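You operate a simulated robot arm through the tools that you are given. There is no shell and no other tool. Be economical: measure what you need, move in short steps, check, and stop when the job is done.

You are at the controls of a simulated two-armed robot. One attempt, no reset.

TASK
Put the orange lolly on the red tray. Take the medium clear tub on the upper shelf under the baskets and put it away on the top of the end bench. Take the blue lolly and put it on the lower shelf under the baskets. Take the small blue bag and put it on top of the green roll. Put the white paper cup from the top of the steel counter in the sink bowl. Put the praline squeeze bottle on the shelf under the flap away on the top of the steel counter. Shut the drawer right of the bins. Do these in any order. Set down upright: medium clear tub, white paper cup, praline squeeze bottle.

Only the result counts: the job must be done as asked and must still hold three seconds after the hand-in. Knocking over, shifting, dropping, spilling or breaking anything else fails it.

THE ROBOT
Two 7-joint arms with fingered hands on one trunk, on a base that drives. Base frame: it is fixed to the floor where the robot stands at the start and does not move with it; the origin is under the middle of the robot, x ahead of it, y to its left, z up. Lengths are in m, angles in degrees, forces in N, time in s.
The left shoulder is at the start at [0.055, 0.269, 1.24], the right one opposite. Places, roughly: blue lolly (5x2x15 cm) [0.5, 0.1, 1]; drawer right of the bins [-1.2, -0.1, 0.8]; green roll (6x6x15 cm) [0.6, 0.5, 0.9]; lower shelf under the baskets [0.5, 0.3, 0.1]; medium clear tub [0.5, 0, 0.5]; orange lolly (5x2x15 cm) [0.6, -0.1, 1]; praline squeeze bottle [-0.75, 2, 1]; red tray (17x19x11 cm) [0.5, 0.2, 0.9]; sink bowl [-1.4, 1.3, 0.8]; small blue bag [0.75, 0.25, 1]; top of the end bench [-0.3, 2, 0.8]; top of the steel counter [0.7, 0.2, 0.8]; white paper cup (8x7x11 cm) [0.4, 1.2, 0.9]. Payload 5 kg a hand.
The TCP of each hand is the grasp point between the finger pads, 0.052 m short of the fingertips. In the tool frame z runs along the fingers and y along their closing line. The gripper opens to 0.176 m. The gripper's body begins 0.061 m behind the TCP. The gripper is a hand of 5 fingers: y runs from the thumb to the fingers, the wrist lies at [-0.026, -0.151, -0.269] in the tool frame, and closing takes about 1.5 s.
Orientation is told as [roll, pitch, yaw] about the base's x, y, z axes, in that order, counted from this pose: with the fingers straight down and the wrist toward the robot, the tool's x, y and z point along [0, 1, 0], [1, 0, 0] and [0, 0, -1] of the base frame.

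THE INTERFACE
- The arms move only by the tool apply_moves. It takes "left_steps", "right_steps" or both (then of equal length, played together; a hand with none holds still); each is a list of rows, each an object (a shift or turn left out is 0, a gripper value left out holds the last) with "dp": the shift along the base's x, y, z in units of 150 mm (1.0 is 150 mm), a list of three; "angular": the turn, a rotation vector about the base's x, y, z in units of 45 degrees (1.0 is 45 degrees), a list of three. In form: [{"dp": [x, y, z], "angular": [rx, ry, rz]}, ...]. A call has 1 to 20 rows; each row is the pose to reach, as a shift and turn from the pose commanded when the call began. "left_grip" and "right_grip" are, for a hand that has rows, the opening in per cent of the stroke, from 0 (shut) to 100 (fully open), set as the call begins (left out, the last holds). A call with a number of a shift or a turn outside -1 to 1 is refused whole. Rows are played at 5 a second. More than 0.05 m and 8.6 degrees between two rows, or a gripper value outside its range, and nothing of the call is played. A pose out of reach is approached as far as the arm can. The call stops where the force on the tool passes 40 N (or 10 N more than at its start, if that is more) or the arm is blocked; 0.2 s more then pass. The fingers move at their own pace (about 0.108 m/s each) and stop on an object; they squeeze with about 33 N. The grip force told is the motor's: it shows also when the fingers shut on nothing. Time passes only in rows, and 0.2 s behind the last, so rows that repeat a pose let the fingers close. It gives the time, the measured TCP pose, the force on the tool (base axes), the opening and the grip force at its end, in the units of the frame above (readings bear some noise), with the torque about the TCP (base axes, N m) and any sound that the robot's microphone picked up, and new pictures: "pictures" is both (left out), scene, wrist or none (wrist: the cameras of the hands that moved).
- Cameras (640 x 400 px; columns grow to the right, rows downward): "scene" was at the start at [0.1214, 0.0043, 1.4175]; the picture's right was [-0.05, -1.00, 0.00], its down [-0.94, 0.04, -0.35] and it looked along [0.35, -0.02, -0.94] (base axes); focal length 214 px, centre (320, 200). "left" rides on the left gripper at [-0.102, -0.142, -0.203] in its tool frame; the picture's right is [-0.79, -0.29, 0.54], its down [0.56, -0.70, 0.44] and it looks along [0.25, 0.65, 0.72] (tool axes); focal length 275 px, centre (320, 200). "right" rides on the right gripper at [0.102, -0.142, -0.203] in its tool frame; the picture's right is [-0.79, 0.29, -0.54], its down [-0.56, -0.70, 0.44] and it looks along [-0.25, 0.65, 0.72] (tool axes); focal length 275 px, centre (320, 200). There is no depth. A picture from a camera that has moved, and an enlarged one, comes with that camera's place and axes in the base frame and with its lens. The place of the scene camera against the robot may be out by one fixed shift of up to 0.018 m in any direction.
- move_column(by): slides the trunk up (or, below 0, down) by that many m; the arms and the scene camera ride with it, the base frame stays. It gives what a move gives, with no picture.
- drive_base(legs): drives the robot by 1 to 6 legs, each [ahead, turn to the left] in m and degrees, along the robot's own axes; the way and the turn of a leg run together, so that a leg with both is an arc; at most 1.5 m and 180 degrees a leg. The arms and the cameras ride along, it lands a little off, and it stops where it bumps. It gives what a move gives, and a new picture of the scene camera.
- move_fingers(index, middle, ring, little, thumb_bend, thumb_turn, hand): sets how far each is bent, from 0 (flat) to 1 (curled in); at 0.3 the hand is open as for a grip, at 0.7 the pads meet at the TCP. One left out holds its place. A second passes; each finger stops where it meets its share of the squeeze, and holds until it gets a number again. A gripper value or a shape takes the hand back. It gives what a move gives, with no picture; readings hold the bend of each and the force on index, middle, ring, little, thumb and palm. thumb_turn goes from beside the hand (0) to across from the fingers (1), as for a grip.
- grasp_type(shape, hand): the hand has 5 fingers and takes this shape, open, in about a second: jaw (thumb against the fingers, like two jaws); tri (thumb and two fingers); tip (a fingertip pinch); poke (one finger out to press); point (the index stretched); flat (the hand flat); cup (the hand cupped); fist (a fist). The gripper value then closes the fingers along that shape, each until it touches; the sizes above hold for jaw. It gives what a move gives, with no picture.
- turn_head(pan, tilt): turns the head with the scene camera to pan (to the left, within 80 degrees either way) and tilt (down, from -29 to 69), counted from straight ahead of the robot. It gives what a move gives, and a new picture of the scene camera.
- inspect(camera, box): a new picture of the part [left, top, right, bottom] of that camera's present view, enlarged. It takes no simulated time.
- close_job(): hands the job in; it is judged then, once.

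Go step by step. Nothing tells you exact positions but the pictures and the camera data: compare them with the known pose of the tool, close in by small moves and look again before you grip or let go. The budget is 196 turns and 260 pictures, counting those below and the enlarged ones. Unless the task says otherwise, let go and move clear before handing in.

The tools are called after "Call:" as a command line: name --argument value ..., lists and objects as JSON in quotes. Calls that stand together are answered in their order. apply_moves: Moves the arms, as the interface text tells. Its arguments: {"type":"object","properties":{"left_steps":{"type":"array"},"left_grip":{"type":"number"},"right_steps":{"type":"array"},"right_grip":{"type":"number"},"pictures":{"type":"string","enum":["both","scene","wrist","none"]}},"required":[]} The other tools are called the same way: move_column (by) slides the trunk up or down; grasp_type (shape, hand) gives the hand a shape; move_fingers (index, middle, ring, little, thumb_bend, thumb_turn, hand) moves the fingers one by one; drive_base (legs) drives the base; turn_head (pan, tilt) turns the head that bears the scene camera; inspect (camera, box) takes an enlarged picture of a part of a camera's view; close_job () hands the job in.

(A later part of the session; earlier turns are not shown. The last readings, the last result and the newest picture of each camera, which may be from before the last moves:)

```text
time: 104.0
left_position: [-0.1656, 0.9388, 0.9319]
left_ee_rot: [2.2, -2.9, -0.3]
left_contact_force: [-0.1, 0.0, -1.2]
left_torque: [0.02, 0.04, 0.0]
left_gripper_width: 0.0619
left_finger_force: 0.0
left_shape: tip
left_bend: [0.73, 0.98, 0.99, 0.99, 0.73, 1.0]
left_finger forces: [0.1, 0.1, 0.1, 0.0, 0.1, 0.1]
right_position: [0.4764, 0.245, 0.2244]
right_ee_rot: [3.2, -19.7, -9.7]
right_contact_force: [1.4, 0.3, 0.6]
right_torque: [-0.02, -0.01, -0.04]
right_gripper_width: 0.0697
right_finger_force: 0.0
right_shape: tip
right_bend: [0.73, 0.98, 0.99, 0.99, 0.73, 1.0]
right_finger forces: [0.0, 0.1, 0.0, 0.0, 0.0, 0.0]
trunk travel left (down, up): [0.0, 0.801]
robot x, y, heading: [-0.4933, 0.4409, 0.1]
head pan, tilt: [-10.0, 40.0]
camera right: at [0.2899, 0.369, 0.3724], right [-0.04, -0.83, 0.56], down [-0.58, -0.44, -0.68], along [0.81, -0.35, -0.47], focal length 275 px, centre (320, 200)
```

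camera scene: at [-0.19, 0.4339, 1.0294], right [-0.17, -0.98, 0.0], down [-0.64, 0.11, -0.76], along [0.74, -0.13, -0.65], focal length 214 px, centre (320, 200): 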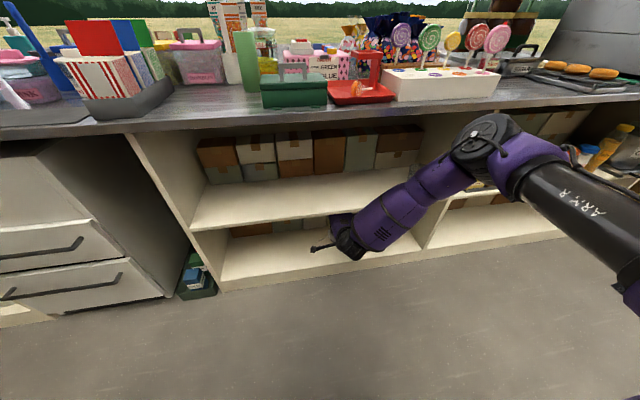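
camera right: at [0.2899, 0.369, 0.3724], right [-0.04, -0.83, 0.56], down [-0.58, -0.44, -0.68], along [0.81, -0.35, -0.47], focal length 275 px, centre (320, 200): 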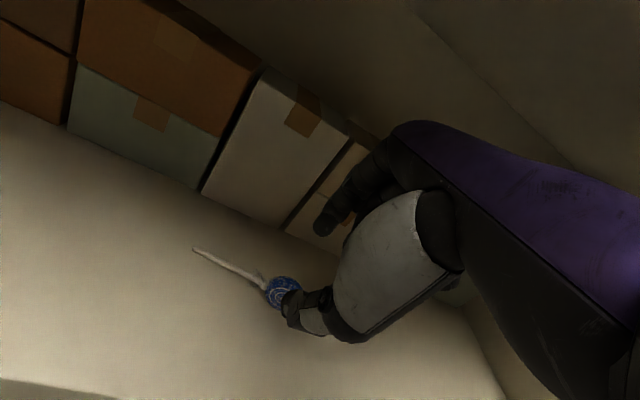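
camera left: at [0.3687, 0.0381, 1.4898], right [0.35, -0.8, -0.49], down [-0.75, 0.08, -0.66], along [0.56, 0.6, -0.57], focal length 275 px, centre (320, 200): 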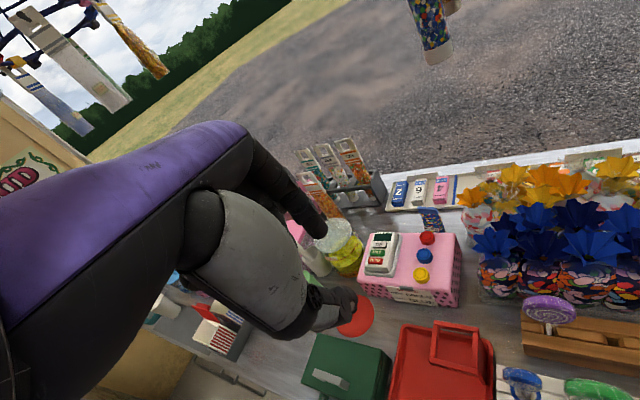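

Blue lolly lies on the lower shelf. I withdraw the hand straight back out of the bay, open it to jaw and look at the tub.

Call:
apply_moves --right_steps '[{"dp": [-0.2, 0, 0], "angular": [0, 0.1, 0]}, {"dp": [-0.4, 0, 0], "angular": [0, 0.2, 0]}, {"dp": [-0.6, 0, 0], "angular": [0, 0.25, 0]}, {"dp": [-0.8, 0, 0], "angular": [0, 0.25, 0]}, {"dp": [-1.0, 0, 0.1], "angular": [0, 0.25, 0]}]' --pictures "none"

Call:
apply_moves --right_steps '[{"dp": [-0.2, -0.1, 0.2]}, {"dp": [-0.3, -0.2, 0.4]}, {"dp": [-0.4, -0.3, 0.6]}, {"dp": [-0.4, -0.4, 0.8]}, {"dp": [-0.4, -0.5, 1.0]}]' --pictures "scene"

Call:
inspect --camera "scene" --box '[340, 110, 500, 210]'

```text
time: 105.2
left_position: [-0.1675, 0.9389, 0.9324]
left_ee_rot: [2.1, -2.8, -0.3]
left_contact_force: [1.0, 0.7, -0.2]
left_torque: [0.02, 0.13, -0.04]
left_gripper_width: 0.062
left_finger_force: 0.0
left_shape: tip
left_bend: [0.73, 0.98, 0.99, 0.99, 0.73, 1.0]
left_finger forces: [0.0, 0.0, 0.0, 0.1, 0.1, 0.0]
right_position: [0.3276, 0.2448, 0.2409]
right_ee_rot: [1.2, -8.6, -9.3]
right_contact_force: [1.0, 0.3, 0.0]
right_torque: [0.01, 0.16, 0.0]
right_gripper_width: 0.0702
right_finger_force: 0.1
right_shape: tip
right_bend: [0.73, 0.98, 0.99, 0.99, 0.73, 1.0]
right_finger forces: [0.0, 0.0, 0.0, 0.1, 0.0, 0.1]
trunk travel left (down, up): [0.0, 0.801]
robot x, y, heading: [-0.4964, 0.4434, -0.2]
head pan, tilt: [-10.0, 40.0]
```

```text
time: 106.4
left_position: [-0.167, 0.9388, 0.9325]
left_ee_rot: [2.0, -3.1, -0.3]
left_contact_force: [0.0, 1.3, 0.1]
left_torque: [-0.07, -0.01, -0.01]
left_gripper_width: 0.0618
left_finger_force: 0.0
left_shape: tip
left_bend: [0.73, 0.98, 0.99, 0.99, 0.73, 1.0]
left_finger forces: [0.1, 0.0, 0.0, 0.0, 0.0, 0.0]
right_position: [0.2651, 0.1722, 0.393]
right_ee_rot: [1.3, -8.6, -9.2]
right_contact_force: [-1.0, 0.8, 0.5]
right_torque: [-0.05, -0.1, -0.03]
right_gripper_width: 0.0701
right_finger_force: 0.0
right_shape: tip
right_bend: [0.73, 0.98, 0.99, 0.99, 0.73, 1.0]
right_finger forces: [0.1, 0.0, 0.0, 0.0, 0.0, 0.1]
trunk travel left (down, up): [0.0, 0.801]
robot x, y, heading: [-0.4959, 0.4414, 0.1]
head pan, tilt: [-10.0, 40.0]
camera scene: at [-0.1905, 0.4345, 1.0298], right [-0.17, -0.98, 0.0], down [-0.64, 0.11, -0.76], along [0.75, -0.13, -0.65], focal length 214 px, centre (320, 200)
```

scene: 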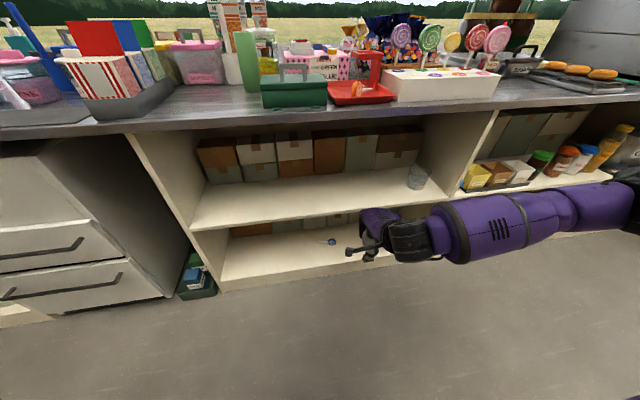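

```text
4.00 times, centred on (420, 160) of scene
camera zoom: at [-0.1905, 0.4345, 1.0298], right [-0.17, -0.98, 0.0], down [-0.64, 0.11, -0.76], along [0.75, -0.13, -0.65], focal length 858 px, centre (-80, 360)
```

zoom: 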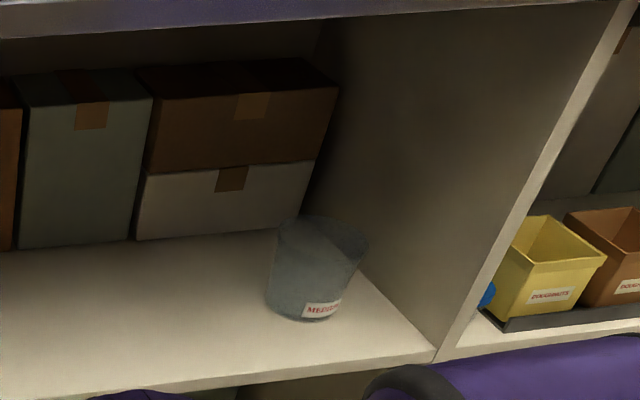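

Tub stands at about (0.49,-0.11) on the upper shelf, top near z 0.54, a flared cup. I raise the trunk a bit, turn toward it, and set the right hand to jaw.

Call:
move_column --by 0.2

Call:
grasp_type --shape "jaw" --hand "right"

Call:
drive_base --legs '[[0, -20]]'

```text
time: 108.6
left_position: [-0.1656, 0.9396, 1.1311]
left_ee_rot: [2.0, -2.9, -0.4]
left_contact_force: [0.5, 0.0, -0.6]
left_torque: [0.0, 0.1, -0.03]
left_gripper_width: 0.062
left_finger_force: 0.1
left_shape: tip
left_bend: [0.73, 0.98, 0.99, 0.99, 0.73, 1.0]
left_finger forces: [0.0, 0.0, 0.1, 0.0, 0.0, 0.0]
right_position: [0.2668, 0.1703, 0.5899]
right_ee_rot: [1.2, -8.5, -9.3]
right_contact_force: [1.0, 0.2, -1.1]
right_torque: [0.03, 0.04, 0.03]
right_gripper_width: 0.0702
right_finger_force: 0.1
right_shape: tip
right_bend: [0.73, 0.98, 0.99, 0.99, 0.73, 1.0]
right_finger forces: [0.0, 0.0, 0.0, 0.0, 0.0, 0.0]
trunk travel left (down, up): [-0.2, 0.601]
robot x, y, heading: [-0.4942, 0.4373, -0.3]
head pan, tilt: [-10.0, 40.0]
```

```text
time: 109.5
left_position: [-0.1655, 0.9384, 1.132]
left_ee_rot: [2.1, -2.8, -0.4]
left_contact_force: [0.6, -0.7, -0.7]
left_torque: [0.0, 0.01, 0.03]
left_gripper_width: 0.0621
left_finger_force: 0.0
left_shape: tip
left_bend: [0.73, 0.98, 0.99, 0.99, 0.73, 1.0]
left_finger forces: [0.0, 0.1, 0.0, 0.0, 0.0, 0.0]
right_position: [0.2663, 0.1709, 0.5912]
right_ee_rot: [1.2, -8.6, -9.2]
right_contact_force: [-0.1, -0.5, -0.3]
right_torque: [-0.03, 0.0, -0.02]
right_gripper_width: 0.1755
right_finger_force: 0.2
right_shape: jaw
right_bend: [0.3, 0.3, 0.3, 0.3, 0.3, 0.98]
right_finger forces: [0.0, 0.0, 0.1, 0.1, 0.0, 0.0]
trunk travel left (down, up): [-0.2, 0.601]
robot x, y, heading: [-0.4957, 0.445, -0.1]
head pan, tilt: [-10.0, 40.0]
```

```text
time: 111.5
left_position: [-0.0146, 0.795, 1.1308]
left_ee_rot: [2.0, -2.9, -20.5]
left_contact_force: [-0.7, -0.1, -0.6]
left_torque: [-0.08, 0.01, -0.01]
left_gripper_width: 0.0621
left_finger_force: 0.1
left_shape: tip
left_bend: [0.73, 0.98, 0.99, 0.99, 0.73, 1.0]
left_finger forces: [0.0, 0.0, 0.0, 0.0, 0.0, 0.0]
right_position: [0.1272, -0.0764, 0.5901]
right_ee_rot: [1.2, -8.6, -29.4]
right_contact_force: [0.4, 1.1, -0.7]
right_torque: [-0.03, 0.03, 0.0]
right_gripper_width: 0.1757
right_finger_force: 0.0
right_shape: jaw
right_bend: [0.3, 0.3, 0.3, 0.3, 0.3, 0.98]
right_finger forces: [0.0, 0.1, 0.1, 0.0, 0.1, 0.0]
trunk travel left (down, up): [-0.2, 0.601]
robot x, y, heading: [-0.4933, 0.4436, -20.0]
head pan, tilt: [-10.0, 40.0]
camera scene: at [-0.3029, 0.3681, 1.2474], right [-0.5, -0.87, 0.0], down [-0.57, 0.33, -0.76], along [0.65, -0.38, -0.65], focal length 214 px, centre (320, 200)
```

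scene: 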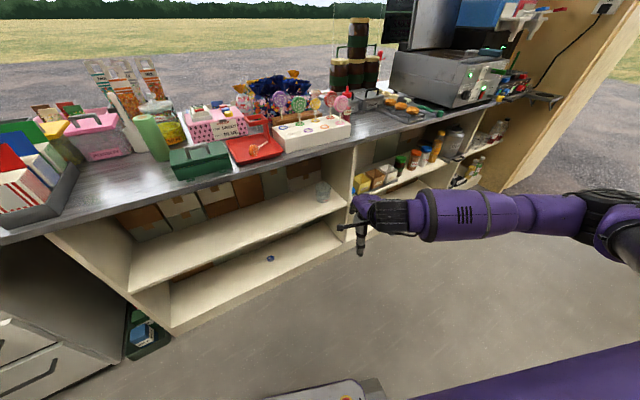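

The hand now points at the tub. I shift the hand slightly left/back and drive 0.16 m ahead.

Call:
apply_moves --right_steps '[{"dp": [-0.15, 0.2, 0.1], "angular": [0, 0, 0.1]}, {"dp": [-0.3, 0.4, 0.1], "angular": [0, 0, 0.2]}, {"dp": [-0.3, 0.5, 0.1], "angular": [0, 0, 0.3]}, {"dp": [-0.3, 0.5, 0.1], "angular": [0, 0, 0.3]}]' --pictures "none"

Call:
drive_base --legs '[[0.16, 0]]'

Call:
inspect --camera "right" --box '[0, 0, 640, 400]'

```text
time: 112.5
left_position: [-0.0293, 0.7994, 1.1358]
left_ee_rot: [2.2, -3.6, -20.5]
left_contact_force: [-0.8, 1.3, -0.8]
left_torque: [-0.08, 0.05, -0.04]
left_gripper_width: 0.0622
left_finger_force: 0.0
left_shape: tip
left_bend: [0.73, 0.98, 0.99, 0.99, 0.73, 1.0]
left_finger forces: [0.0, 0.0, 0.0, 0.0, 0.0, 0.0]
right_position: [0.075, 0.0011, 0.6171]
right_ee_rot: [1.4, -9.4, -15.9]
right_contact_force: [0.9, 0.2, 0.4]
right_torque: [-0.02, 0.03, 0.01]
right_gripper_width: 0.176
right_finger_force: 0.0
right_shape: jaw
right_bend: [0.3, 0.3, 0.3, 0.3, 0.3, 0.98]
right_finger forces: [0.1, 0.0, 0.1, 0.1, 0.0, 0.0]
trunk travel left (down, up): [-0.2, 0.601]
robot x, y, heading: [-0.4967, 0.4452, -20.3]
head pan, tilt: [-10.0, 40.0]
```

```text
time: 114.2
left_position: [0.1214, 0.745, 1.1359]
left_ee_rot: [2.1, -3.6, -20.5]
left_contact_force: [1.4, -0.9, -0.6]
left_torque: [0.06, 0.03, -0.01]
left_gripper_width: 0.0618
left_finger_force: 0.0
left_shape: tip
left_bend: [0.73, 0.98, 0.99, 0.99, 0.73, 1.0]
left_finger forces: [0.1, 0.1, 0.1, 0.0, 0.0, 0.0]
right_position: [0.2252, -0.0531, 0.616]
right_ee_rot: [1.4, -9.3, -16.0]
right_contact_force: [-0.3, -0.3, -1.0]
right_torque: [0.04, 0.0, 0.01]
right_gripper_width: 0.1761
right_finger_force: 0.1
right_shape: jaw
right_bend: [0.3, 0.3, 0.3, 0.3, 0.3, 0.98]
right_finger forces: [0.1, 0.1, 0.0, 0.0, 0.0, 0.0]
trunk travel left (down, up): [-0.2, 0.601]
robot x, y, heading: [-0.3443, 0.3895, -20.2]
head pan, tilt: [-10.0, 40.0]
camera scene: at [-0.152, 0.3125, 1.2472], right [-0.5, -0.87, 0.0], down [-0.57, 0.33, -0.76], along [0.65, -0.38, -0.65], focal length 214 px, centre (320, 200)
```

scene: 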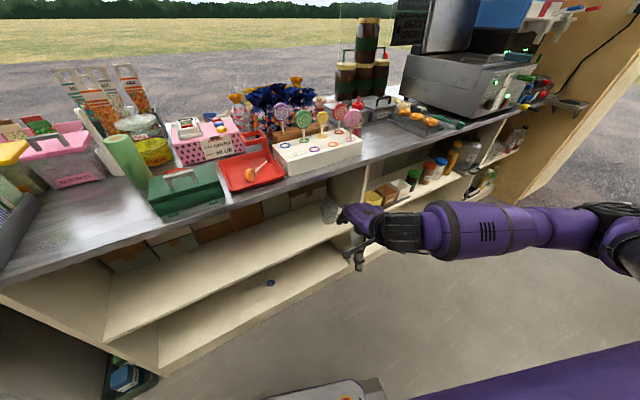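

```text
1.00 times, centred on (320, 200) of right (not enlarged: the box is as wide or as high as the picture)
camera zoom: at [0.0851, 0.0869, 0.7944], right [-0.03, -0.83, 0.56], down [-0.75, -0.35, -0.56], along [0.67, -0.43, -0.61], focal length 275 px, centre (320, 200)
```

zoom: 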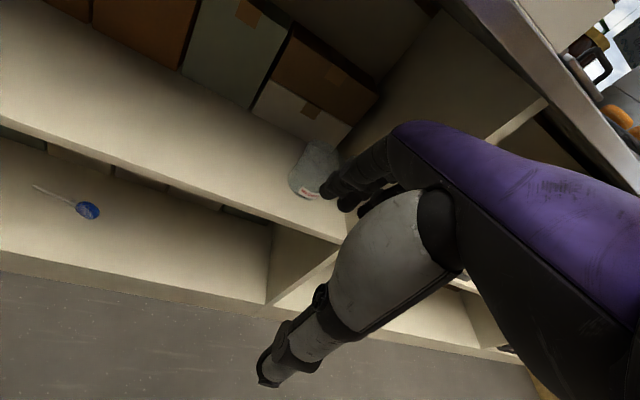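

Tub centre about (0.477,-0.112), rim z≈0.53. I move the open hand forward above it in the bay, in two halves, then look.

Call:
apply_moves --right_steps '[{"dp": [0.2, 0, 0.0], "angular": [0, -0.05, 0]}, {"dp": [0.4, -0.05, 0.0], "angular": [0, -0.1, 0]}, {"dp": [0.6, -0.1, 0.0], "angular": [0, -0.15, 0]}, {"dp": [0.8, -0.15, 0.0], "angular": [0, -0.15, 0]}, {"dp": [1.0, -0.2, 0.0], "angular": [0, -0.15, 0]}, {"dp": [1.0, -0.2, 0.0], "angular": [0, -0.15, 0]}]'

```text
time: 115.0
left_position: [0.0876, 0.7561, 1.1468]
left_ee_rot: [2.2, -5.7, -20.4]
left_contact_force: [-7.8, 1.9, 3.6]
left_torque: [-0.06, -0.96, 0.2]
left_gripper_width: 0.0624
left_finger_force: 0.0
left_shape: tip
left_bend: [0.73, 0.98, 0.99, 0.99, 0.73, 1.0]
left_finger forces: [0.0, 0.0, 0.1, 0.0, 0.0, 0.0]
right_position: [0.269, 0.0333, 0.5811]
right_ee_rot: [14.1, -10.2, -17.7]
right_contact_force: [-3.7, 0.0, 6.1]
right_torque: [-0.2, -0.18, -0.1]
right_gripper_width: 0.1759
right_finger_force: 0.1
right_shape: jaw
right_bend: [0.3, 0.3, 0.3, 0.3, 0.3, 0.97]
right_finger forces: [0.0, 0.0, 0.1, 0.0, 0.1, 0.0]
trunk travel left (down, up): [-0.2, 0.601]
robot x, y, heading: [-0.349, 0.3888, -19.9]
head pan, tilt: [-10.0, 40.0]
stopped in row 4 (right hand): the force on the tool passed its limit at 62 N (the readings are from after the stop); the commanded pose is now the measured one
camera scene: at [-0.1577, 0.3146, 1.2487], right [-0.5, -0.87, 0.0], down [-0.56, 0.32, -0.76], along [0.66, -0.38, -0.65], focal length 214 px, centre (320, 200)
camera right: at [0.1131, 0.1363, 0.7732], right [-0.06, -0.92, 0.38], down [-0.7, -0.23, -0.68], along [0.71, -0.3, -0.63], focal length 275 px, centre (320, 200)
```

scene: 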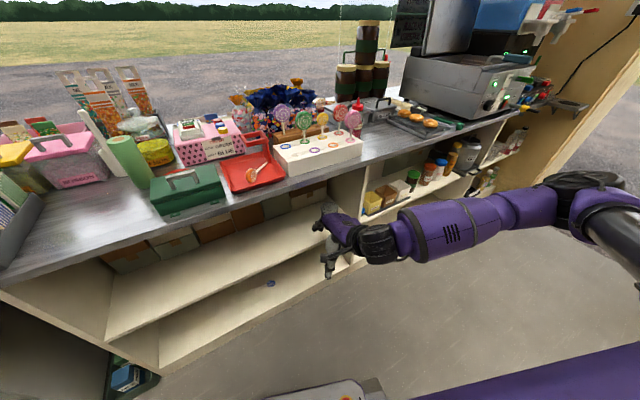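
right: 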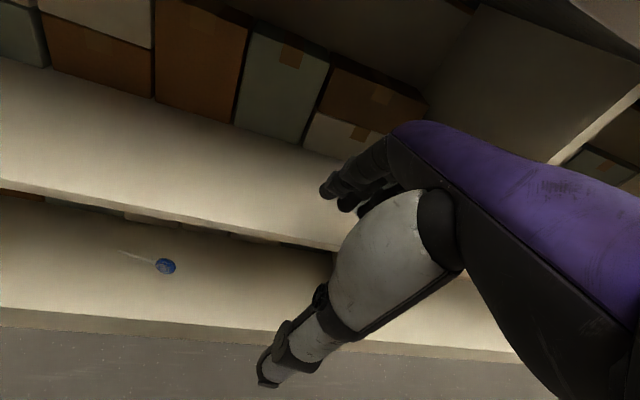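

No visible contact; likely a jerk as the elbow re-posed. I proceed in smaller steps.

Call:
apply_moves --right_steps '[{"dp": [0, -0.05, 0.1], "angular": [-0.05, 0, 0]}, {"dp": [0.05, -0.15, 0.2], "angular": [-0.1, 0, 0]}, {"dp": [0.1, -0.25, 0.22], "angular": [-0.15, 0, 0]}, {"dp": [0.2, -0.35, 0.22], "angular": [-0.2, 0, 0]}, {"dp": [0.3, -0.45, 0.22], "angular": [-0.25, 0, 0]}, {"dp": [0.4, -0.55, 0.22], "angular": [-0.3, 0, 0]}, {"dp": [0.5, -0.6, 0.22], "angular": [-0.3, 0, 0]}, {"dp": [0.5, -0.6, 0.22], "angular": [-0.3, 0, 0]}]'

```text
time: 116.8
left_position: [0.0938, 0.754, 1.1445]
left_ee_rot: [2.1, -5.2, -20.4]
left_contact_force: [0.4, -0.6, 0.1]
left_torque: [0.03, 0.01, 0.01]
left_gripper_width: 0.0622
left_finger_force: 0.0
left_shape: tip
left_bend: [0.73, 0.98, 0.99, 0.99, 0.73, 1.0]
left_finger forces: [0.0, 0.1, 0.0, 0.1, 0.1, 0.1]
right_position: [0.3447, -0.0563, 0.6071]
right_ee_rot: [0.8, -13.3, -15.0]
right_contact_force: [-0.9, -0.5, 0.1]
right_torque: [0.03, 0.0, 0.02]
right_gripper_width: 0.176
right_finger_force: 0.1
right_shape: jaw
right_bend: [0.3, 0.3, 0.3, 0.3, 0.3, 0.97]
right_finger forces: [0.0, 0.0, 0.0, 0.0, 0.0, 0.0]
trunk travel left (down, up): [-0.2, 0.601]
robot x, y, heading: [-0.3425, 0.3914, -20.1]
head pan, tilt: [-10.0, 40.0]
camera scene: at [-0.1523, 0.3131, 1.2474], right [-0.5, -0.87, 0.0], down [-0.57, 0.33, -0.76], along [0.65, -0.38, -0.65], focal length 214 px, centre (320, 200)
camera right: at [0.1905, 0.0876, 0.7718], right [-0.05, -0.81, 0.58], down [-0.7, -0.38, -0.6], along [0.71, -0.44, -0.55], focal length 275 px, centre (320, 200)
```

scene: 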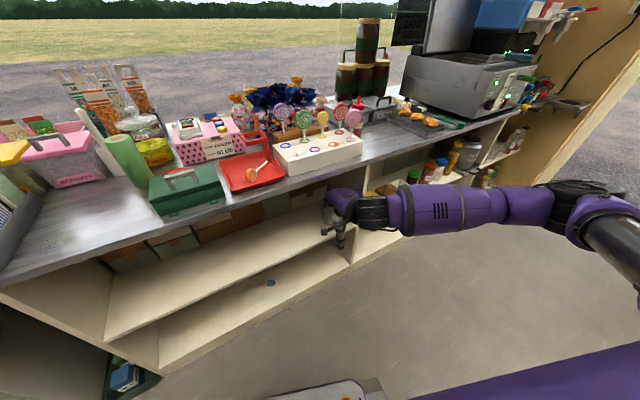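
right: 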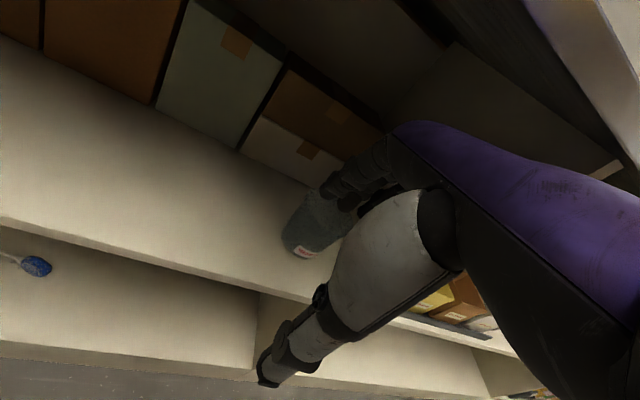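

Tub stands untouched at about (0.47,-0.115). I slide forward over it at a slightly greater height.

Call:
apply_moves --right_steps '[{"dp": [0.0, 0, 0.12]}, {"dp": [0.12, -0.05, 0.15]}, {"dp": [0.26, -0.1, 0.15]}, {"dp": [0.4, -0.16, 0.15]}, {"dp": [0.54, -0.22, 0.15]}, {"dp": [0.68, -0.3, 0.15]}, {"dp": [0.8, -0.37, 0.15]}, {"dp": [0.8, -0.37, 0.15]}]'

```text
time: 118.4
left_position: [0.077, 0.761, 1.1492]
left_ee_rot: [2.1, -6.3, -20.4]
left_contact_force: [-3.9, 3.0, 1.8]
left_torque: [-0.28, -0.49, 0.09]
left_gripper_width: 0.0622
left_finger_force: 0.0
left_shape: tip
left_bend: [0.73, 0.98, 0.99, 0.99, 0.73, 1.0]
left_finger forces: [0.0, 0.0, 0.0, 0.0, 0.1, 0.0]
right_position: [0.4506, -0.1027, 0.6448]
right_ee_rot: [0.7, -14.1, -14.9]
right_contact_force: [-3.5, 0.5, -0.3]
right_torque: [-0.04, -0.36, -0.06]
right_gripper_width: 0.176
right_finger_force: 0.0
right_shape: jaw
right_bend: [0.3, 0.3, 0.3, 0.3, 0.3, 0.98]
right_finger forces: [0.0, 0.0, 0.0, 0.0, 0.2, 0.4]
trunk travel left (down, up): [-0.2, 0.601]
robot x, y, heading: [-0.3421, 0.3882, -20.3]
head pan, tilt: [-10.0, 40.0]
stopped in row 8 (right hand): the force on the tool passed its limit at 87 N (the readings are from after the stop); the commanded pose is now the measured one
camera scene: at [-0.1554, 0.3147, 1.2484], right [-0.5, -0.87, 0.0], down [-0.56, 0.32, -0.76], along [0.66, -0.38, -0.65], focal length 214 px, centre (320, 200)
camera right: at [0.2931, 0.0402, 0.8068], right [-0.06, -0.81, 0.58], down [-0.69, -0.39, -0.61], along [0.72, -0.44, -0.54], focal length 275 px, centre (320, 200)
```

scene: 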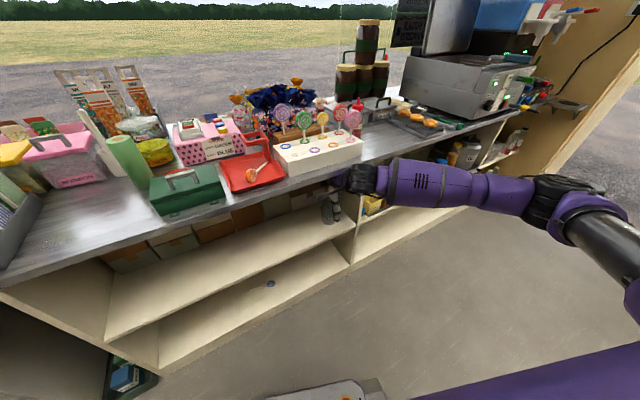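
right: 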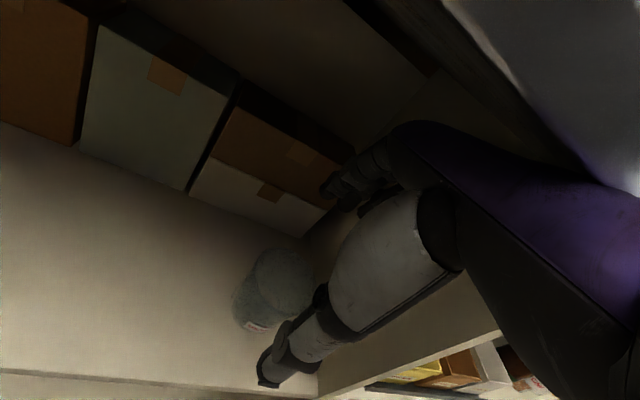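

The wrist brushed the counter edge because I was too high. The tub is at (0.467,-0.115), inside the open jaw; I lower now and centre.

Call:
apply_moves --right_steps '[{"dp": [0, 0, -0.15]}, {"dp": [0.03, -0.02, -0.3]}, {"dp": [0.06, -0.04, -0.45]}, {"dp": [0.1, -0.06, -0.6]}, {"dp": [0.1, -0.08, -0.75]}, {"dp": [0.1, -0.08, -0.85]}, {"dp": [0.1, -0.08, -0.85]}]'

```text
time: 119.8
left_position: [0.0629, 0.7649, 1.1513]
left_ee_rot: [2.1, -6.8, -20.5]
left_contact_force: [-3.3, 0.1, 1.5]
left_torque: [-0.07, -0.33, 0.07]
left_gripper_width: 0.0621
left_finger_force: 0.1
left_shape: tip
left_bend: [0.73, 0.98, 0.99, 0.99, 0.73, 1.0]
left_finger forces: [0.0, 0.0, 0.1, 0.1, 0.0, 0.0]
right_position: [0.4643, -0.1109, 0.5427]
right_ee_rot: [1.1, -15.4, -14.6]
right_contact_force: [-2.5, 5.5, 1.8]
right_torque: [-0.19, -0.22, 0.39]
right_gripper_width: 0.1758
right_finger_force: 0.1
right_shape: jaw
right_bend: [0.3, 0.3, 0.3, 0.31, 0.3, 0.97]
right_finger forces: [0.0, 0.0, 0.0, 7.4, 0.0, 0.1]
trunk travel left (down, up): [-0.2, 0.601]
robot x, y, heading: [-0.3434, 0.3907, -20.1]
head pan, tilt: [-10.0, 40.0]
stopped in row 6 (right hand): the force on the tool passed its limit at 48 N (the readings are from after the stop); the commanded pose is now the measured one
camera scene: at [-0.1546, 0.3137, 1.2477], right [-0.5, -0.87, 0.0], down [-0.56, 0.32, -0.76], along [0.66, -0.38, -0.65], focal length 214 px, centre (320, 200)
camera right: at [0.3033, 0.0319, 0.701], right [-0.07, -0.81, 0.58], down [-0.68, -0.39, -0.62], along [0.73, -0.44, -0.52], focal length 275 px, centre (320, 200)
```

scene: 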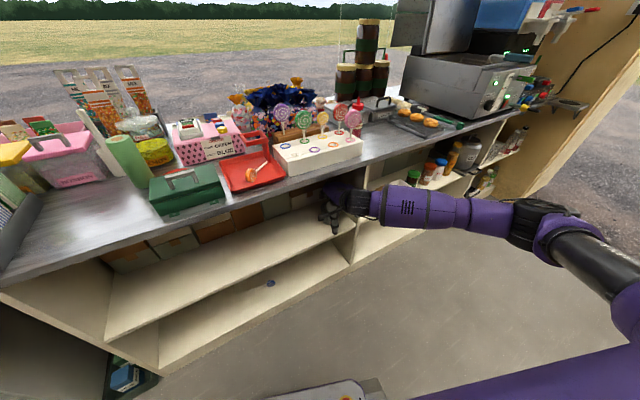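
right: 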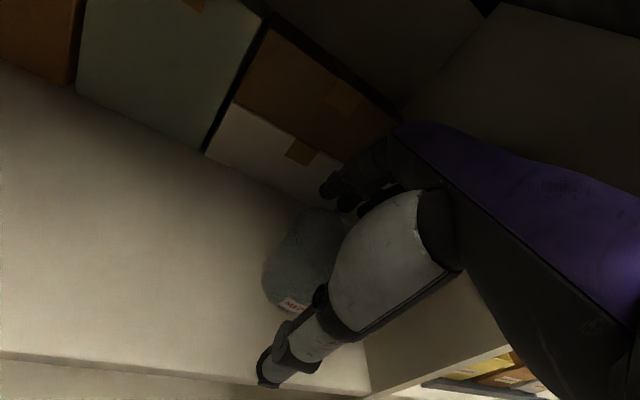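

The little finger touches the divider. I rotate the hand +15° yaw and shift 1 cm left.

Call:
apply_moves --right_steps '[{"dp": [0, 0.05, 0], "angular": [0, 0, 0.08]}, {"dp": [0, 0.08, 0], "angular": [0, 0, 0.16]}, {"dp": [0, 0.08, 0], "angular": [0, 0, 0.25]}, {"dp": [0, 0.08, 0], "angular": [0, 0, 0.33]}, {"dp": [0, 0.08, 0], "angular": [0, 0, 0.33]}]' --pictures "wrist"

```text
time: 121.0
left_position: [0.065, 0.7624, 1.1507]
left_ee_rot: [2.2, -6.7, -20.5]
left_contact_force: [-0.8, 1.2, 0.1]
left_torque: [-0.03, 0.0, -0.01]
left_gripper_width: 0.0621
left_finger_force: 0.1
left_shape: tip
left_bend: [0.73, 0.98, 0.99, 0.99, 0.73, 1.0]
left_finger forces: [0.0, 0.0, 0.0, 0.0, 0.1, 0.0]
right_position: [0.4653, -0.1001, 0.5398]
right_ee_rot: [1.1, -15.3, 0.3]
right_contact_force: [-1.7, 0.2, -0.4]
right_torque: [-0.01, 0.03, 0.02]
right_gripper_width: 0.1762
right_finger_force: 0.1
right_shape: jaw
right_bend: [0.3, 0.3, 0.3, 0.3, 0.3, 0.97]
right_finger forces: [0.0, 0.1, 0.0, 0.1, 0.1, 0.1]
trunk travel left (down, up): [-0.2, 0.601]
robot x, y, heading: [-0.3416, 0.3905, -19.9]
head pan, tilt: [-10.0, 40.0]
camera right: at [0.2739, -0.0033, 0.6988], right [0.14, -0.8, 0.58], down [-0.56, -0.55, -0.62], along [0.82, -0.24, -0.52], focal length 275 px, centre (320, 200)
```

right: 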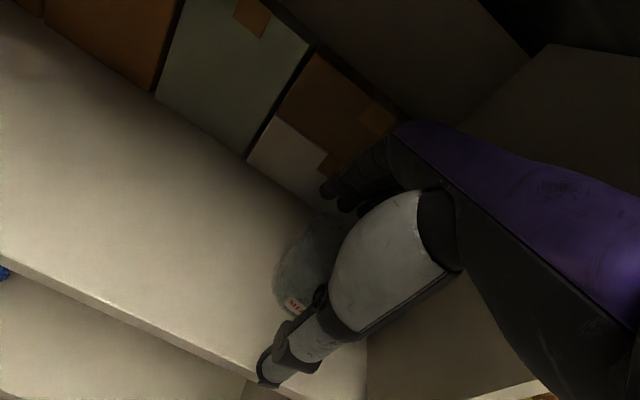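

Clear of the divider. Lower 2.5 cm and close the jaw.

Call:
apply_moves --right_steps '[{"dp": [0.02, 0, -0.08]}, {"dp": [0.02, -0.02, -0.16]}, {"dp": [0.02, -0.02, -0.16]}]' --pictures "none"

Call:
apply_moves --right_steps '[{"dp": [0, 0, 0]}, {"dp": [0, 0, 0]}, {"dp": [0, 0, 0]}, {"dp": [0, 0, 0]}, {"dp": [0, 0, 0]}, {"dp": [0, 0, 0]}, {"dp": [0, 0, 0]}, {"dp": [0, 0, 0]}]' --right_grip 0 --pictures "wrist"

```text
time: 121.6
left_position: [0.0493, 0.769, 1.1549]
left_ee_rot: [2.2, -7.8, -20.6]
left_contact_force: [-3.6, 0.6, 0.8]
left_torque: [-0.09, -0.41, 0.11]
left_gripper_width: 0.0619
left_finger_force: 0.0
left_shape: tip
left_bend: [0.73, 0.98, 0.99, 0.99, 0.73, 1.0]
left_finger forces: [0.0, 0.0, 0.1, 0.0, 0.0, 0.1]
right_position: [0.4654, -0.0985, 0.5437]
right_ee_rot: [1.0, -16.9, 0.3]
right_contact_force: [-1.4, -0.3, 1.7]
right_torque: [0.02, -0.12, -0.03]
right_gripper_width: 0.1761
right_finger_force: 0.0
right_shape: jaw
right_bend: [0.3, 0.3, 0.3, 0.3, 0.3, 0.98]
right_finger forces: [0.0, 0.0, 0.1, 0.0, 0.0, 0.0]
trunk travel left (down, up): [-0.2, 0.601]
robot x, y, heading: [-0.3435, 0.3886, -20.1]
head pan, tilt: [-10.0, 40.0]
stopped in row 2 (right hand): the force on the tool passed its limit at 48 N (the readings are from after the stop); the commanded pose is now the measured one
```

```text
time: 123.4
left_position: [0.0518, 0.7683, 1.1545]
left_ee_rot: [2.1, -7.4, -20.5]
left_contact_force: [-0.9, -0.3, 0.4]
left_torque: [0.0, 0.02, -0.02]
left_gripper_width: 0.0622
left_finger_force: 0.1
left_shape: tip
left_bend: [0.73, 0.98, 0.99, 0.99, 0.73, 1.0]
left_finger forces: [0.0, 0.0, 0.0, 0.1, 0.0, 0.1]
right_position: [0.4675, -0.098, 0.5409]
right_ee_rot: [1.0, -16.6, 0.1]
right_contact_force: [-0.4, 0.3, -0.7]
right_torque: [0.02, 0.03, 0.03]
right_gripper_width: 0.0634
right_finger_force: 32.2
right_shape: jaw
right_bend: [0.74, 0.49, 0.52, 0.49, 0.74, 1.0]
right_finger forces: [11.6, 9.7, 4.7, 0.0, 25.5, 0.0]
trunk travel left (down, up): [-0.2, 0.601]
robot x, y, heading: [-0.3427, 0.3917, -20.3]
head pan, tilt: [-10.0, 40.0]
camera right: at [0.2712, -0.001, 0.6955], right [0.13, -0.8, 0.59], down [-0.54, -0.55, -0.64], along [0.83, -0.24, -0.5], focal length 275 px, centre (320, 200)
```

right: 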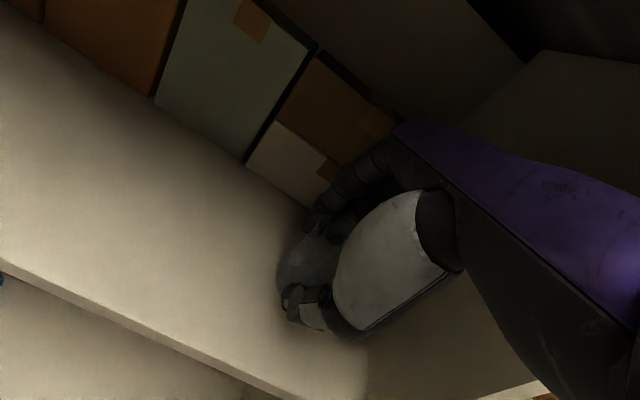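

Gripped. I lift 2.5 cm and draw the tub straight out.

Call:
apply_moves --right_steps '[{"dp": [0, 0.03, 0.08]}, {"dp": [0, 0.05, 0.16]}, {"dp": [-0.1, 0.08, 0.16]}, {"dp": [-0.25, 0.1, 0.16]}, {"dp": [-0.4, 0.12, 0.16]}, {"dp": [-0.55, 0.15, 0.16]}, {"dp": [-0.7, 0.15, 0.16]}, {"dp": [-0.85, 0.15, 0.16]}, {"dp": [-1, 0.15, 0.16]}]'

```text
time: 125.4
left_position: [0.0519, 0.7672, 1.1539]
left_ee_rot: [2.0, -7.5, -20.5]
left_contact_force: [-0.5, -0.2, 0.6]
left_torque: [0.02, -0.01, 0.0]
left_gripper_width: 0.0622
left_finger_force: 0.1
left_shape: tip
left_bend: [0.73, 0.98, 0.99, 0.99, 0.73, 1.0]
left_finger forces: [0.0, 0.1, 0.1, 0.0, 0.0, 0.0]
right_position: [0.3176, -0.0755, 0.5663]
right_ee_rot: [1.2, -16.7, 0.2]
right_contact_force: [0.7, 0.2, 0.0]
right_torque: [0.03, 0.13, 0.06]
right_gripper_width: 0.0629
right_finger_force: 33.1
right_shape: jaw
right_bend: [0.74, 0.49, 0.52, 0.49, 0.74, 1.0]
right_finger forces: [11.7, 9.8, 4.9, 0.0, 25.9, 0.0]
trunk travel left (down, up): [-0.2, 0.601]
robot x, y, heading: [-0.3449, 0.3902, -20.2]
head pan, tilt: [-10.0, 40.0]
camera scene: at [-0.1523, 0.313, 1.2474], right [-0.5, -0.87, 0.0], down [-0.57, 0.33, -0.76], along [0.65, -0.38, -0.65], focal length 214 px, centre (320, 200)
camera right: at [0.1217, 0.0213, 0.7198], right [0.13, -0.8, 0.59], down [-0.54, -0.55, -0.64], along [0.83, -0.24, -0.5], focal length 275 px, centre (320, 200)
```

scene: 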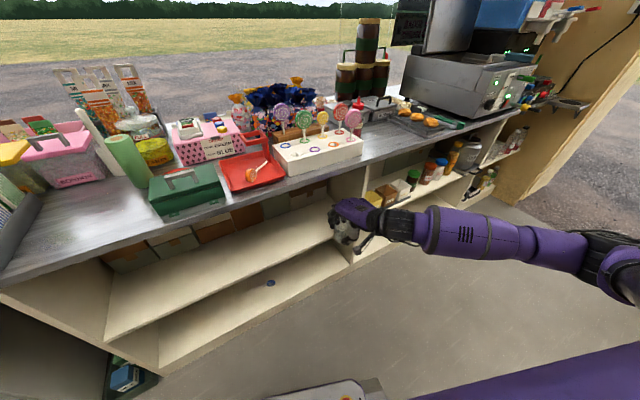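
right: 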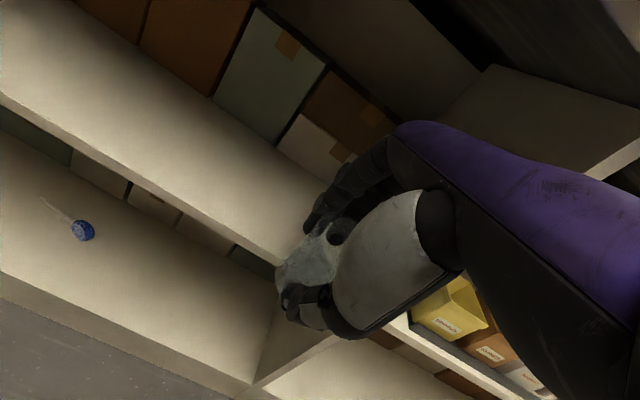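

The tub is out. I back off, raise the trunk, and turn left toward the end bench, looking on the way.

Call:
drive_base --legs '[[-0.2, 0]]'

Call:
move_column --by 0.35

Call:
drive_base --legs '[[0, 75]]'

Call:
turn_head --pan 60 --tilt 35

```text
time: 127.3
left_position: [-0.1332, 0.8344, 1.1539]
left_ee_rot: [2.1, -7.4, -20.8]
left_contact_force: [0.6, 0.8, 0.7]
left_torque: [-0.04, -0.01, -0.01]
left_gripper_width: 0.0622
left_finger_force: 0.0
left_shape: tip
left_bend: [0.73, 0.98, 0.99, 0.99, 0.73, 1.0]
left_finger forces: [0.0, 0.0, 0.0, 0.1, 0.0, 0.0]
right_position: [0.1309, -0.01, 0.5654]
right_ee_rot: [1.1, -16.8, 0.1]
right_contact_force: [0.5, 0.0, -0.9]
right_torque: [0.01, 0.01, -0.03]
right_gripper_width: 0.0628
right_finger_force: 32.7
right_shape: jaw
right_bend: [0.74, 0.49, 0.52, 0.49, 0.74, 1.0]
right_finger forces: [11.6, 9.9, 5.0, 0.0, 25.9, 0.0]
trunk travel left (down, up): [-0.2, 0.601]
robot x, y, heading: [-0.5293, 0.4572, -20.4]
head pan, tilt: [-10.0, 40.0]
camera scene: at [-0.3382, 0.3806, 1.2476], right [-0.5, -0.86, 0.0], down [-0.57, 0.33, -0.76], along [0.65, -0.38, -0.65], focal length 214 px, centre (320, 200)
```

scene: 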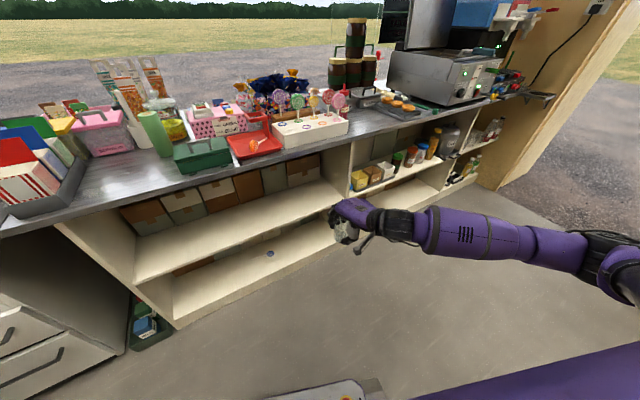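

```text
time: 130.7
left_position: [-0.1454, 0.8383, 1.5077]
left_ee_rot: [2.1, -8.1, -20.7]
left_contact_force: [-0.1, -0.3, 0.5]
left_torque: [0.0, 0.0, 0.02]
left_gripper_width: 0.0621
left_finger_force: 0.1
left_shape: tip
left_bend: [0.73, 0.98, 0.99, 0.99, 0.73, 1.0]
left_finger forces: [0.0, 0.0, 0.1, 0.1, 0.1, 0.1]
right_position: [0.1258, -0.0068, 0.925]
right_ee_rot: [0.7, -17.4, 0.1]
right_contact_force: [0.4, 0.6, -1.4]
right_torque: [0.0, 0.0, -0.04]
right_gripper_width: 0.063
right_finger_force: 32.9
right_shape: jaw
right_bend: [0.74, 0.49, 0.52, 0.49, 0.74, 1.0]
right_finger forces: [11.8, 9.9, 5.1, 0.0, 26.3, 0.1]
trunk travel left (down, up): [-0.55, 0.251]
robot x, y, heading: [-0.5325, 0.4584, -20.1]
head pan, tilt: [-10.0, 40.0]
```

```text
time: 136.1
left_position: [-0.7981, 0.9275, 1.507]
left_ee_rot: [2.1, -8.3, 54.2]
left_contact_force: [-0.1, 0.1, 0.1]
left_torque: [0.0, -0.01, -0.02]
left_gripper_width: 0.062
left_finger_force: 0.0
left_shape: tip
left_bend: [0.73, 0.98, 0.99, 0.99, 0.73, 1.0]
left_finger forces: [0.0, 0.1, 0.0, 0.0, 0.1, 0.0]
right_position: [0.0897, 0.9675, 0.925]
right_ee_rot: [0.8, -17.3, 75.0]
right_contact_force: [1.0, 0.1, -1.0]
right_torque: [0.03, 0.02, 0.0]
right_gripper_width: 0.0628
right_finger_force: 32.9
right_shape: jaw
right_bend: [0.74, 0.49, 0.52, 0.49, 0.74, 1.0]
right_finger forces: [12.0, 9.6, 5.7, 0.0, 25.1, 0.0]
trunk travel left (down, up): [-0.55, 0.251]
robot x, y, heading: [-0.5258, 0.4543, 54.9]
head pan, tilt: [-10.0, 40.0]
camera scene: at [-0.4341, 0.5542, 1.6044], right [0.7, -0.71, 0.0], down [-0.46, -0.46, -0.76], along [0.54, 0.53, -0.65], focal length 214 px, centre (320, 200)
```

scene: 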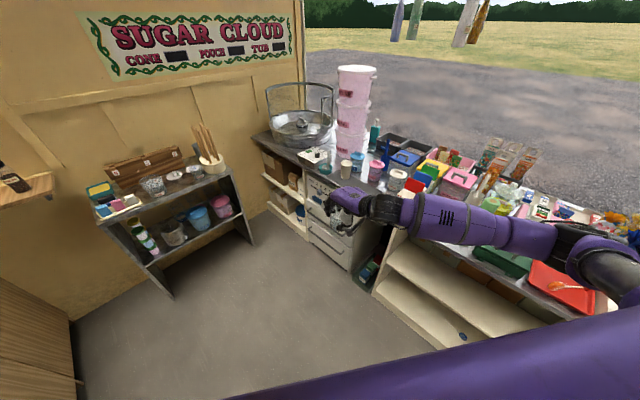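

```text
time: 137.5
left_position: [-0.8071, 0.9132, 1.5089]
left_ee_rot: [2.0, -8.8, 54.3]
left_contact_force: [1.1, 0.4, 0.0]
left_torque: [-0.12, 0.13, 0.06]
left_gripper_width: 0.0621
left_finger_force: 0.0
left_shape: tip
left_bend: [0.73, 0.98, 0.99, 0.99, 0.73, 1.0]
left_finger forces: [0.0, 0.1, 0.0, 0.0, 0.0, 0.1]
right_position: [0.0833, 0.9606, 0.9345]
right_ee_rot: [0.6, -18.0, 75.1]
right_contact_force: [0.9, 0.7, -1.0]
right_torque: [-0.03, 0.11, 0.03]
right_gripper_width: 0.0627
right_finger_force: 33.3
right_shape: jaw
right_bend: [0.74, 0.5, 0.52, 0.49, 0.74, 1.0]
right_finger forces: [12.3, 9.8, 5.8, 0.1, 26.4, 0.0]
trunk travel left (down, up): [-0.55, 0.251]
robot x, y, heading: [-0.5242, 0.4528, 55.0]
head pan, tilt: [60.0, 35.0]
camera scene: at [-0.53, 0.5754, 1.6124], right [0.91, 0.42, -0.01], down [0.23, -0.53, -0.81], along [-0.35, 0.74, -0.58], focal length 214 px, centre (320, 200)
```

scene: 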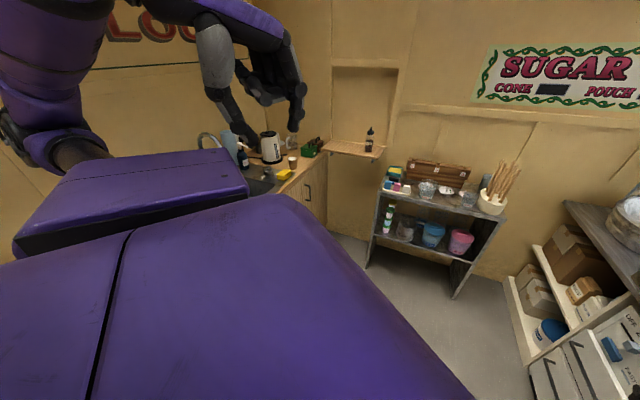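

I see the end bench ahead with jars on it and the dark bottle on a small corner shelf. I drive closer facing the end bench.

Call:
drive_base --legs '[[0, 25], [0.45, 0], [0, 10]]'

Call:
turn_head --pan 10 --tilt 40

Call:
inspect --camera "scene" --box '[200, 60, 440, 210]'

```text
time: 143.8
left_position: [-0.9383, 1.1084, 1.5091]
left_ee_rot: [2.1, -9.0, 89.0]
left_contact_force: [-1.0, -0.2, 0.2]
left_torque: [0.04, -0.02, -0.05]
left_gripper_width: 0.0622
left_finger_force: 0.0
left_shape: tip
left_bend: [0.73, 0.98, 0.99, 0.99, 0.73, 1.0]
left_finger forces: [0.1, 0.1, 0.0, 0.0, 0.0, 0.0]
right_position: [-0.235, 1.6565, 0.9363]
right_ee_rot: [0.5, -18.1, 110.0]
right_contact_force: [0.4, -0.5, -0.2]
right_torque: [0.03, -0.03, 0.01]
right_gripper_width: 0.0624
right_finger_force: 32.5
right_shape: jaw
right_bend: [0.74, 0.5, 0.52, 0.49, 0.74, 1.0]
right_finger forces: [12.1, 9.8, 6.1, 0.0, 25.4, 0.0]
trunk travel left (down, up): [-0.55, 0.251]
robot x, y, heading: [-0.4461, 0.8986, 90.1]
head pan, tilt: [60.0, 35.0]
camera scene: at [-0.514, 0.9855, 1.6125], right [0.5, 0.86, -0.01], down [0.5, -0.3, -0.81], along [-0.71, 0.41, -0.58], focal length 214 px, centre (320, 200)
```

scene: 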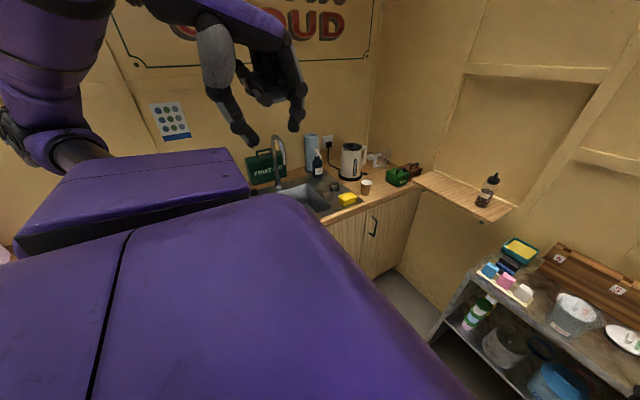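

```text
time: 145.0
left_position: [-0.9383, 1.0878, 1.5126]
left_ee_rot: [2.1, -9.7, 89.1]
left_contact_force: [0.6, -1.7, 0.1]
left_torque: [0.18, -0.03, 0.03]
left_gripper_width: 0.0621
left_finger_force: 0.0
left_shape: tip
left_bend: [0.73, 0.98, 0.99, 0.99, 0.73, 1.0]
left_finger forces: [0.1, 0.1, 0.0, 0.0, 0.1, 0.0]
right_position: [-0.2325, 1.6432, 0.9464]
right_ee_rot: [0.3, -18.9, 110.1]
right_contact_force: [-1.0, -0.7, 0.0]
right_torque: [0.04, -0.02, -0.08]
right_gripper_width: 0.0618
right_finger_force: 33.3
right_shape: jaw
right_bend: [0.74, 0.5, 0.52, 0.49, 0.74, 1.0]
right_finger forces: [12.3, 10.0, 6.2, 0.0, 26.6, 0.1]
trunk travel left (down, up): [-0.55, 0.251]
robot x, y, heading: [-0.4467, 0.8952, 89.5]
head pan, tilt: [10.0, 40.0]
camera scene: at [-0.4518, 1.0233, 1.6046], right [0.99, 0.17, 0.0], down [0.11, -0.64, -0.76], along [-0.13, 0.75, -0.65], focal length 214 px, centre (320, 200)
```

scene: 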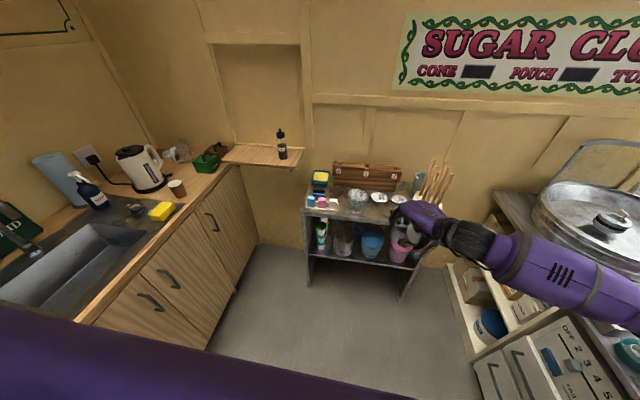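

```text
2.67 times, centred on (320, 135) of scene
camera zoom: at [-0.4518, 1.0233, 1.6046], right [0.99, 0.17, 0.0], down [0.11, -0.64, -0.76], along [-0.13, 0.75, -0.65], focal length 572 px, centre (320, 373)
```

zoom: 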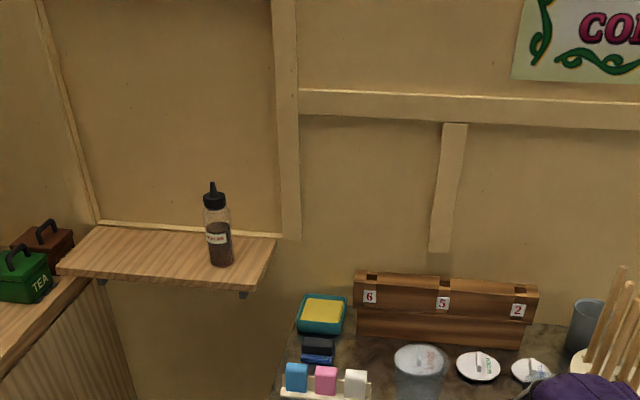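

The bench top is partly hidden by the hand. I check with the wrist camera and an enlarged scene view after pulling the hand back a bit.

Call:
apply_moves --right_steps '[{"dp": [0.1, -0.2, 0.1]}, {"dp": [0.2, -0.4, 0.2]}, {"dp": [0.3, -0.6, 0.3]}, {"dp": [0.4, -0.7, 0.3]}, {"dp": [0.4, -0.7, 0.3]}]' --pictures "wrist"

Call:
inspect --camera "scene" --box '[290, 150, 450, 250]'

```text
time: 146.2
left_position: [-0.9379, 1.09, 1.5119]
left_ee_rot: [2.1, -9.6, 88.9]
left_contact_force: [0.4, 0.4, -0.9]
left_torque: [-0.03, 0.0, -0.03]
left_gripper_width: 0.0622
left_finger_force: 0.1
left_shape: tip
left_bend: [0.73, 0.98, 0.99, 0.99, 0.73, 1.0]
left_finger forces: [0.0, 0.0, 0.0, 0.0, 0.0, 0.0]
right_position: [-0.1717, 1.5392, 0.9908]
right_ee_rot: [0.3, -18.8, 110.1]
right_contact_force: [-0.6, 0.3, -0.3]
right_torque: [-0.01, 0.01, 0.04]
right_gripper_width: 0.0618
right_finger_force: 32.4
right_shape: jaw
right_bend: [0.74, 0.5, 0.52, 0.49, 0.74, 1.0]
right_finger forces: [12.3, 9.9, 6.4, 0.0, 26.2, 0.0]
trunk travel left (down, up): [-0.55, 0.251]
robot x, y, heading: [-0.4432, 0.8998, 89.6]
head pan, tilt: [10.0, 40.0]
camera right: at [-0.1987, 1.3162, 1.1368], right [0.71, 0.37, 0.6], down [0.7, -0.3, -0.65], along [-0.06, 0.88, -0.47], focal length 275 px, centre (320, 200)
```

right: 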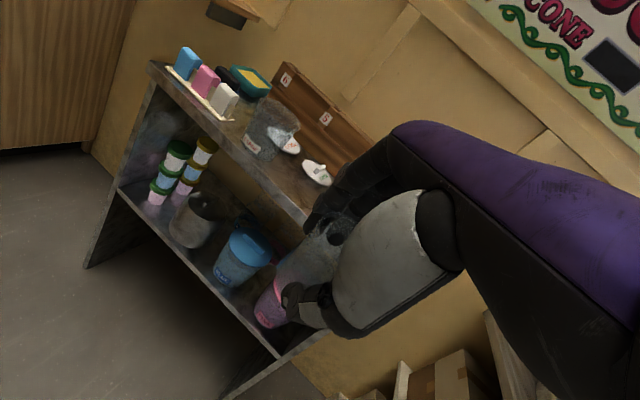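

```text
4.00 times, centred on (370, 200) of scene
camera zoom: at [-0.4518, 1.0258, 1.6043], right [0.99, 0.17, 0.0], down [0.11, -0.64, -0.76], along [-0.13, 0.75, -0.65], focal length 858 px, centre (120, 200)
```

zoom: 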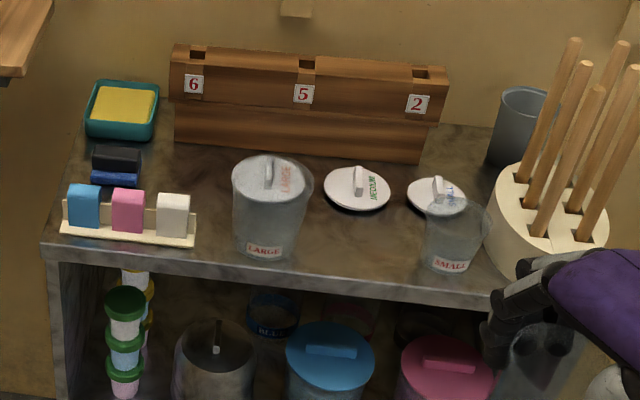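

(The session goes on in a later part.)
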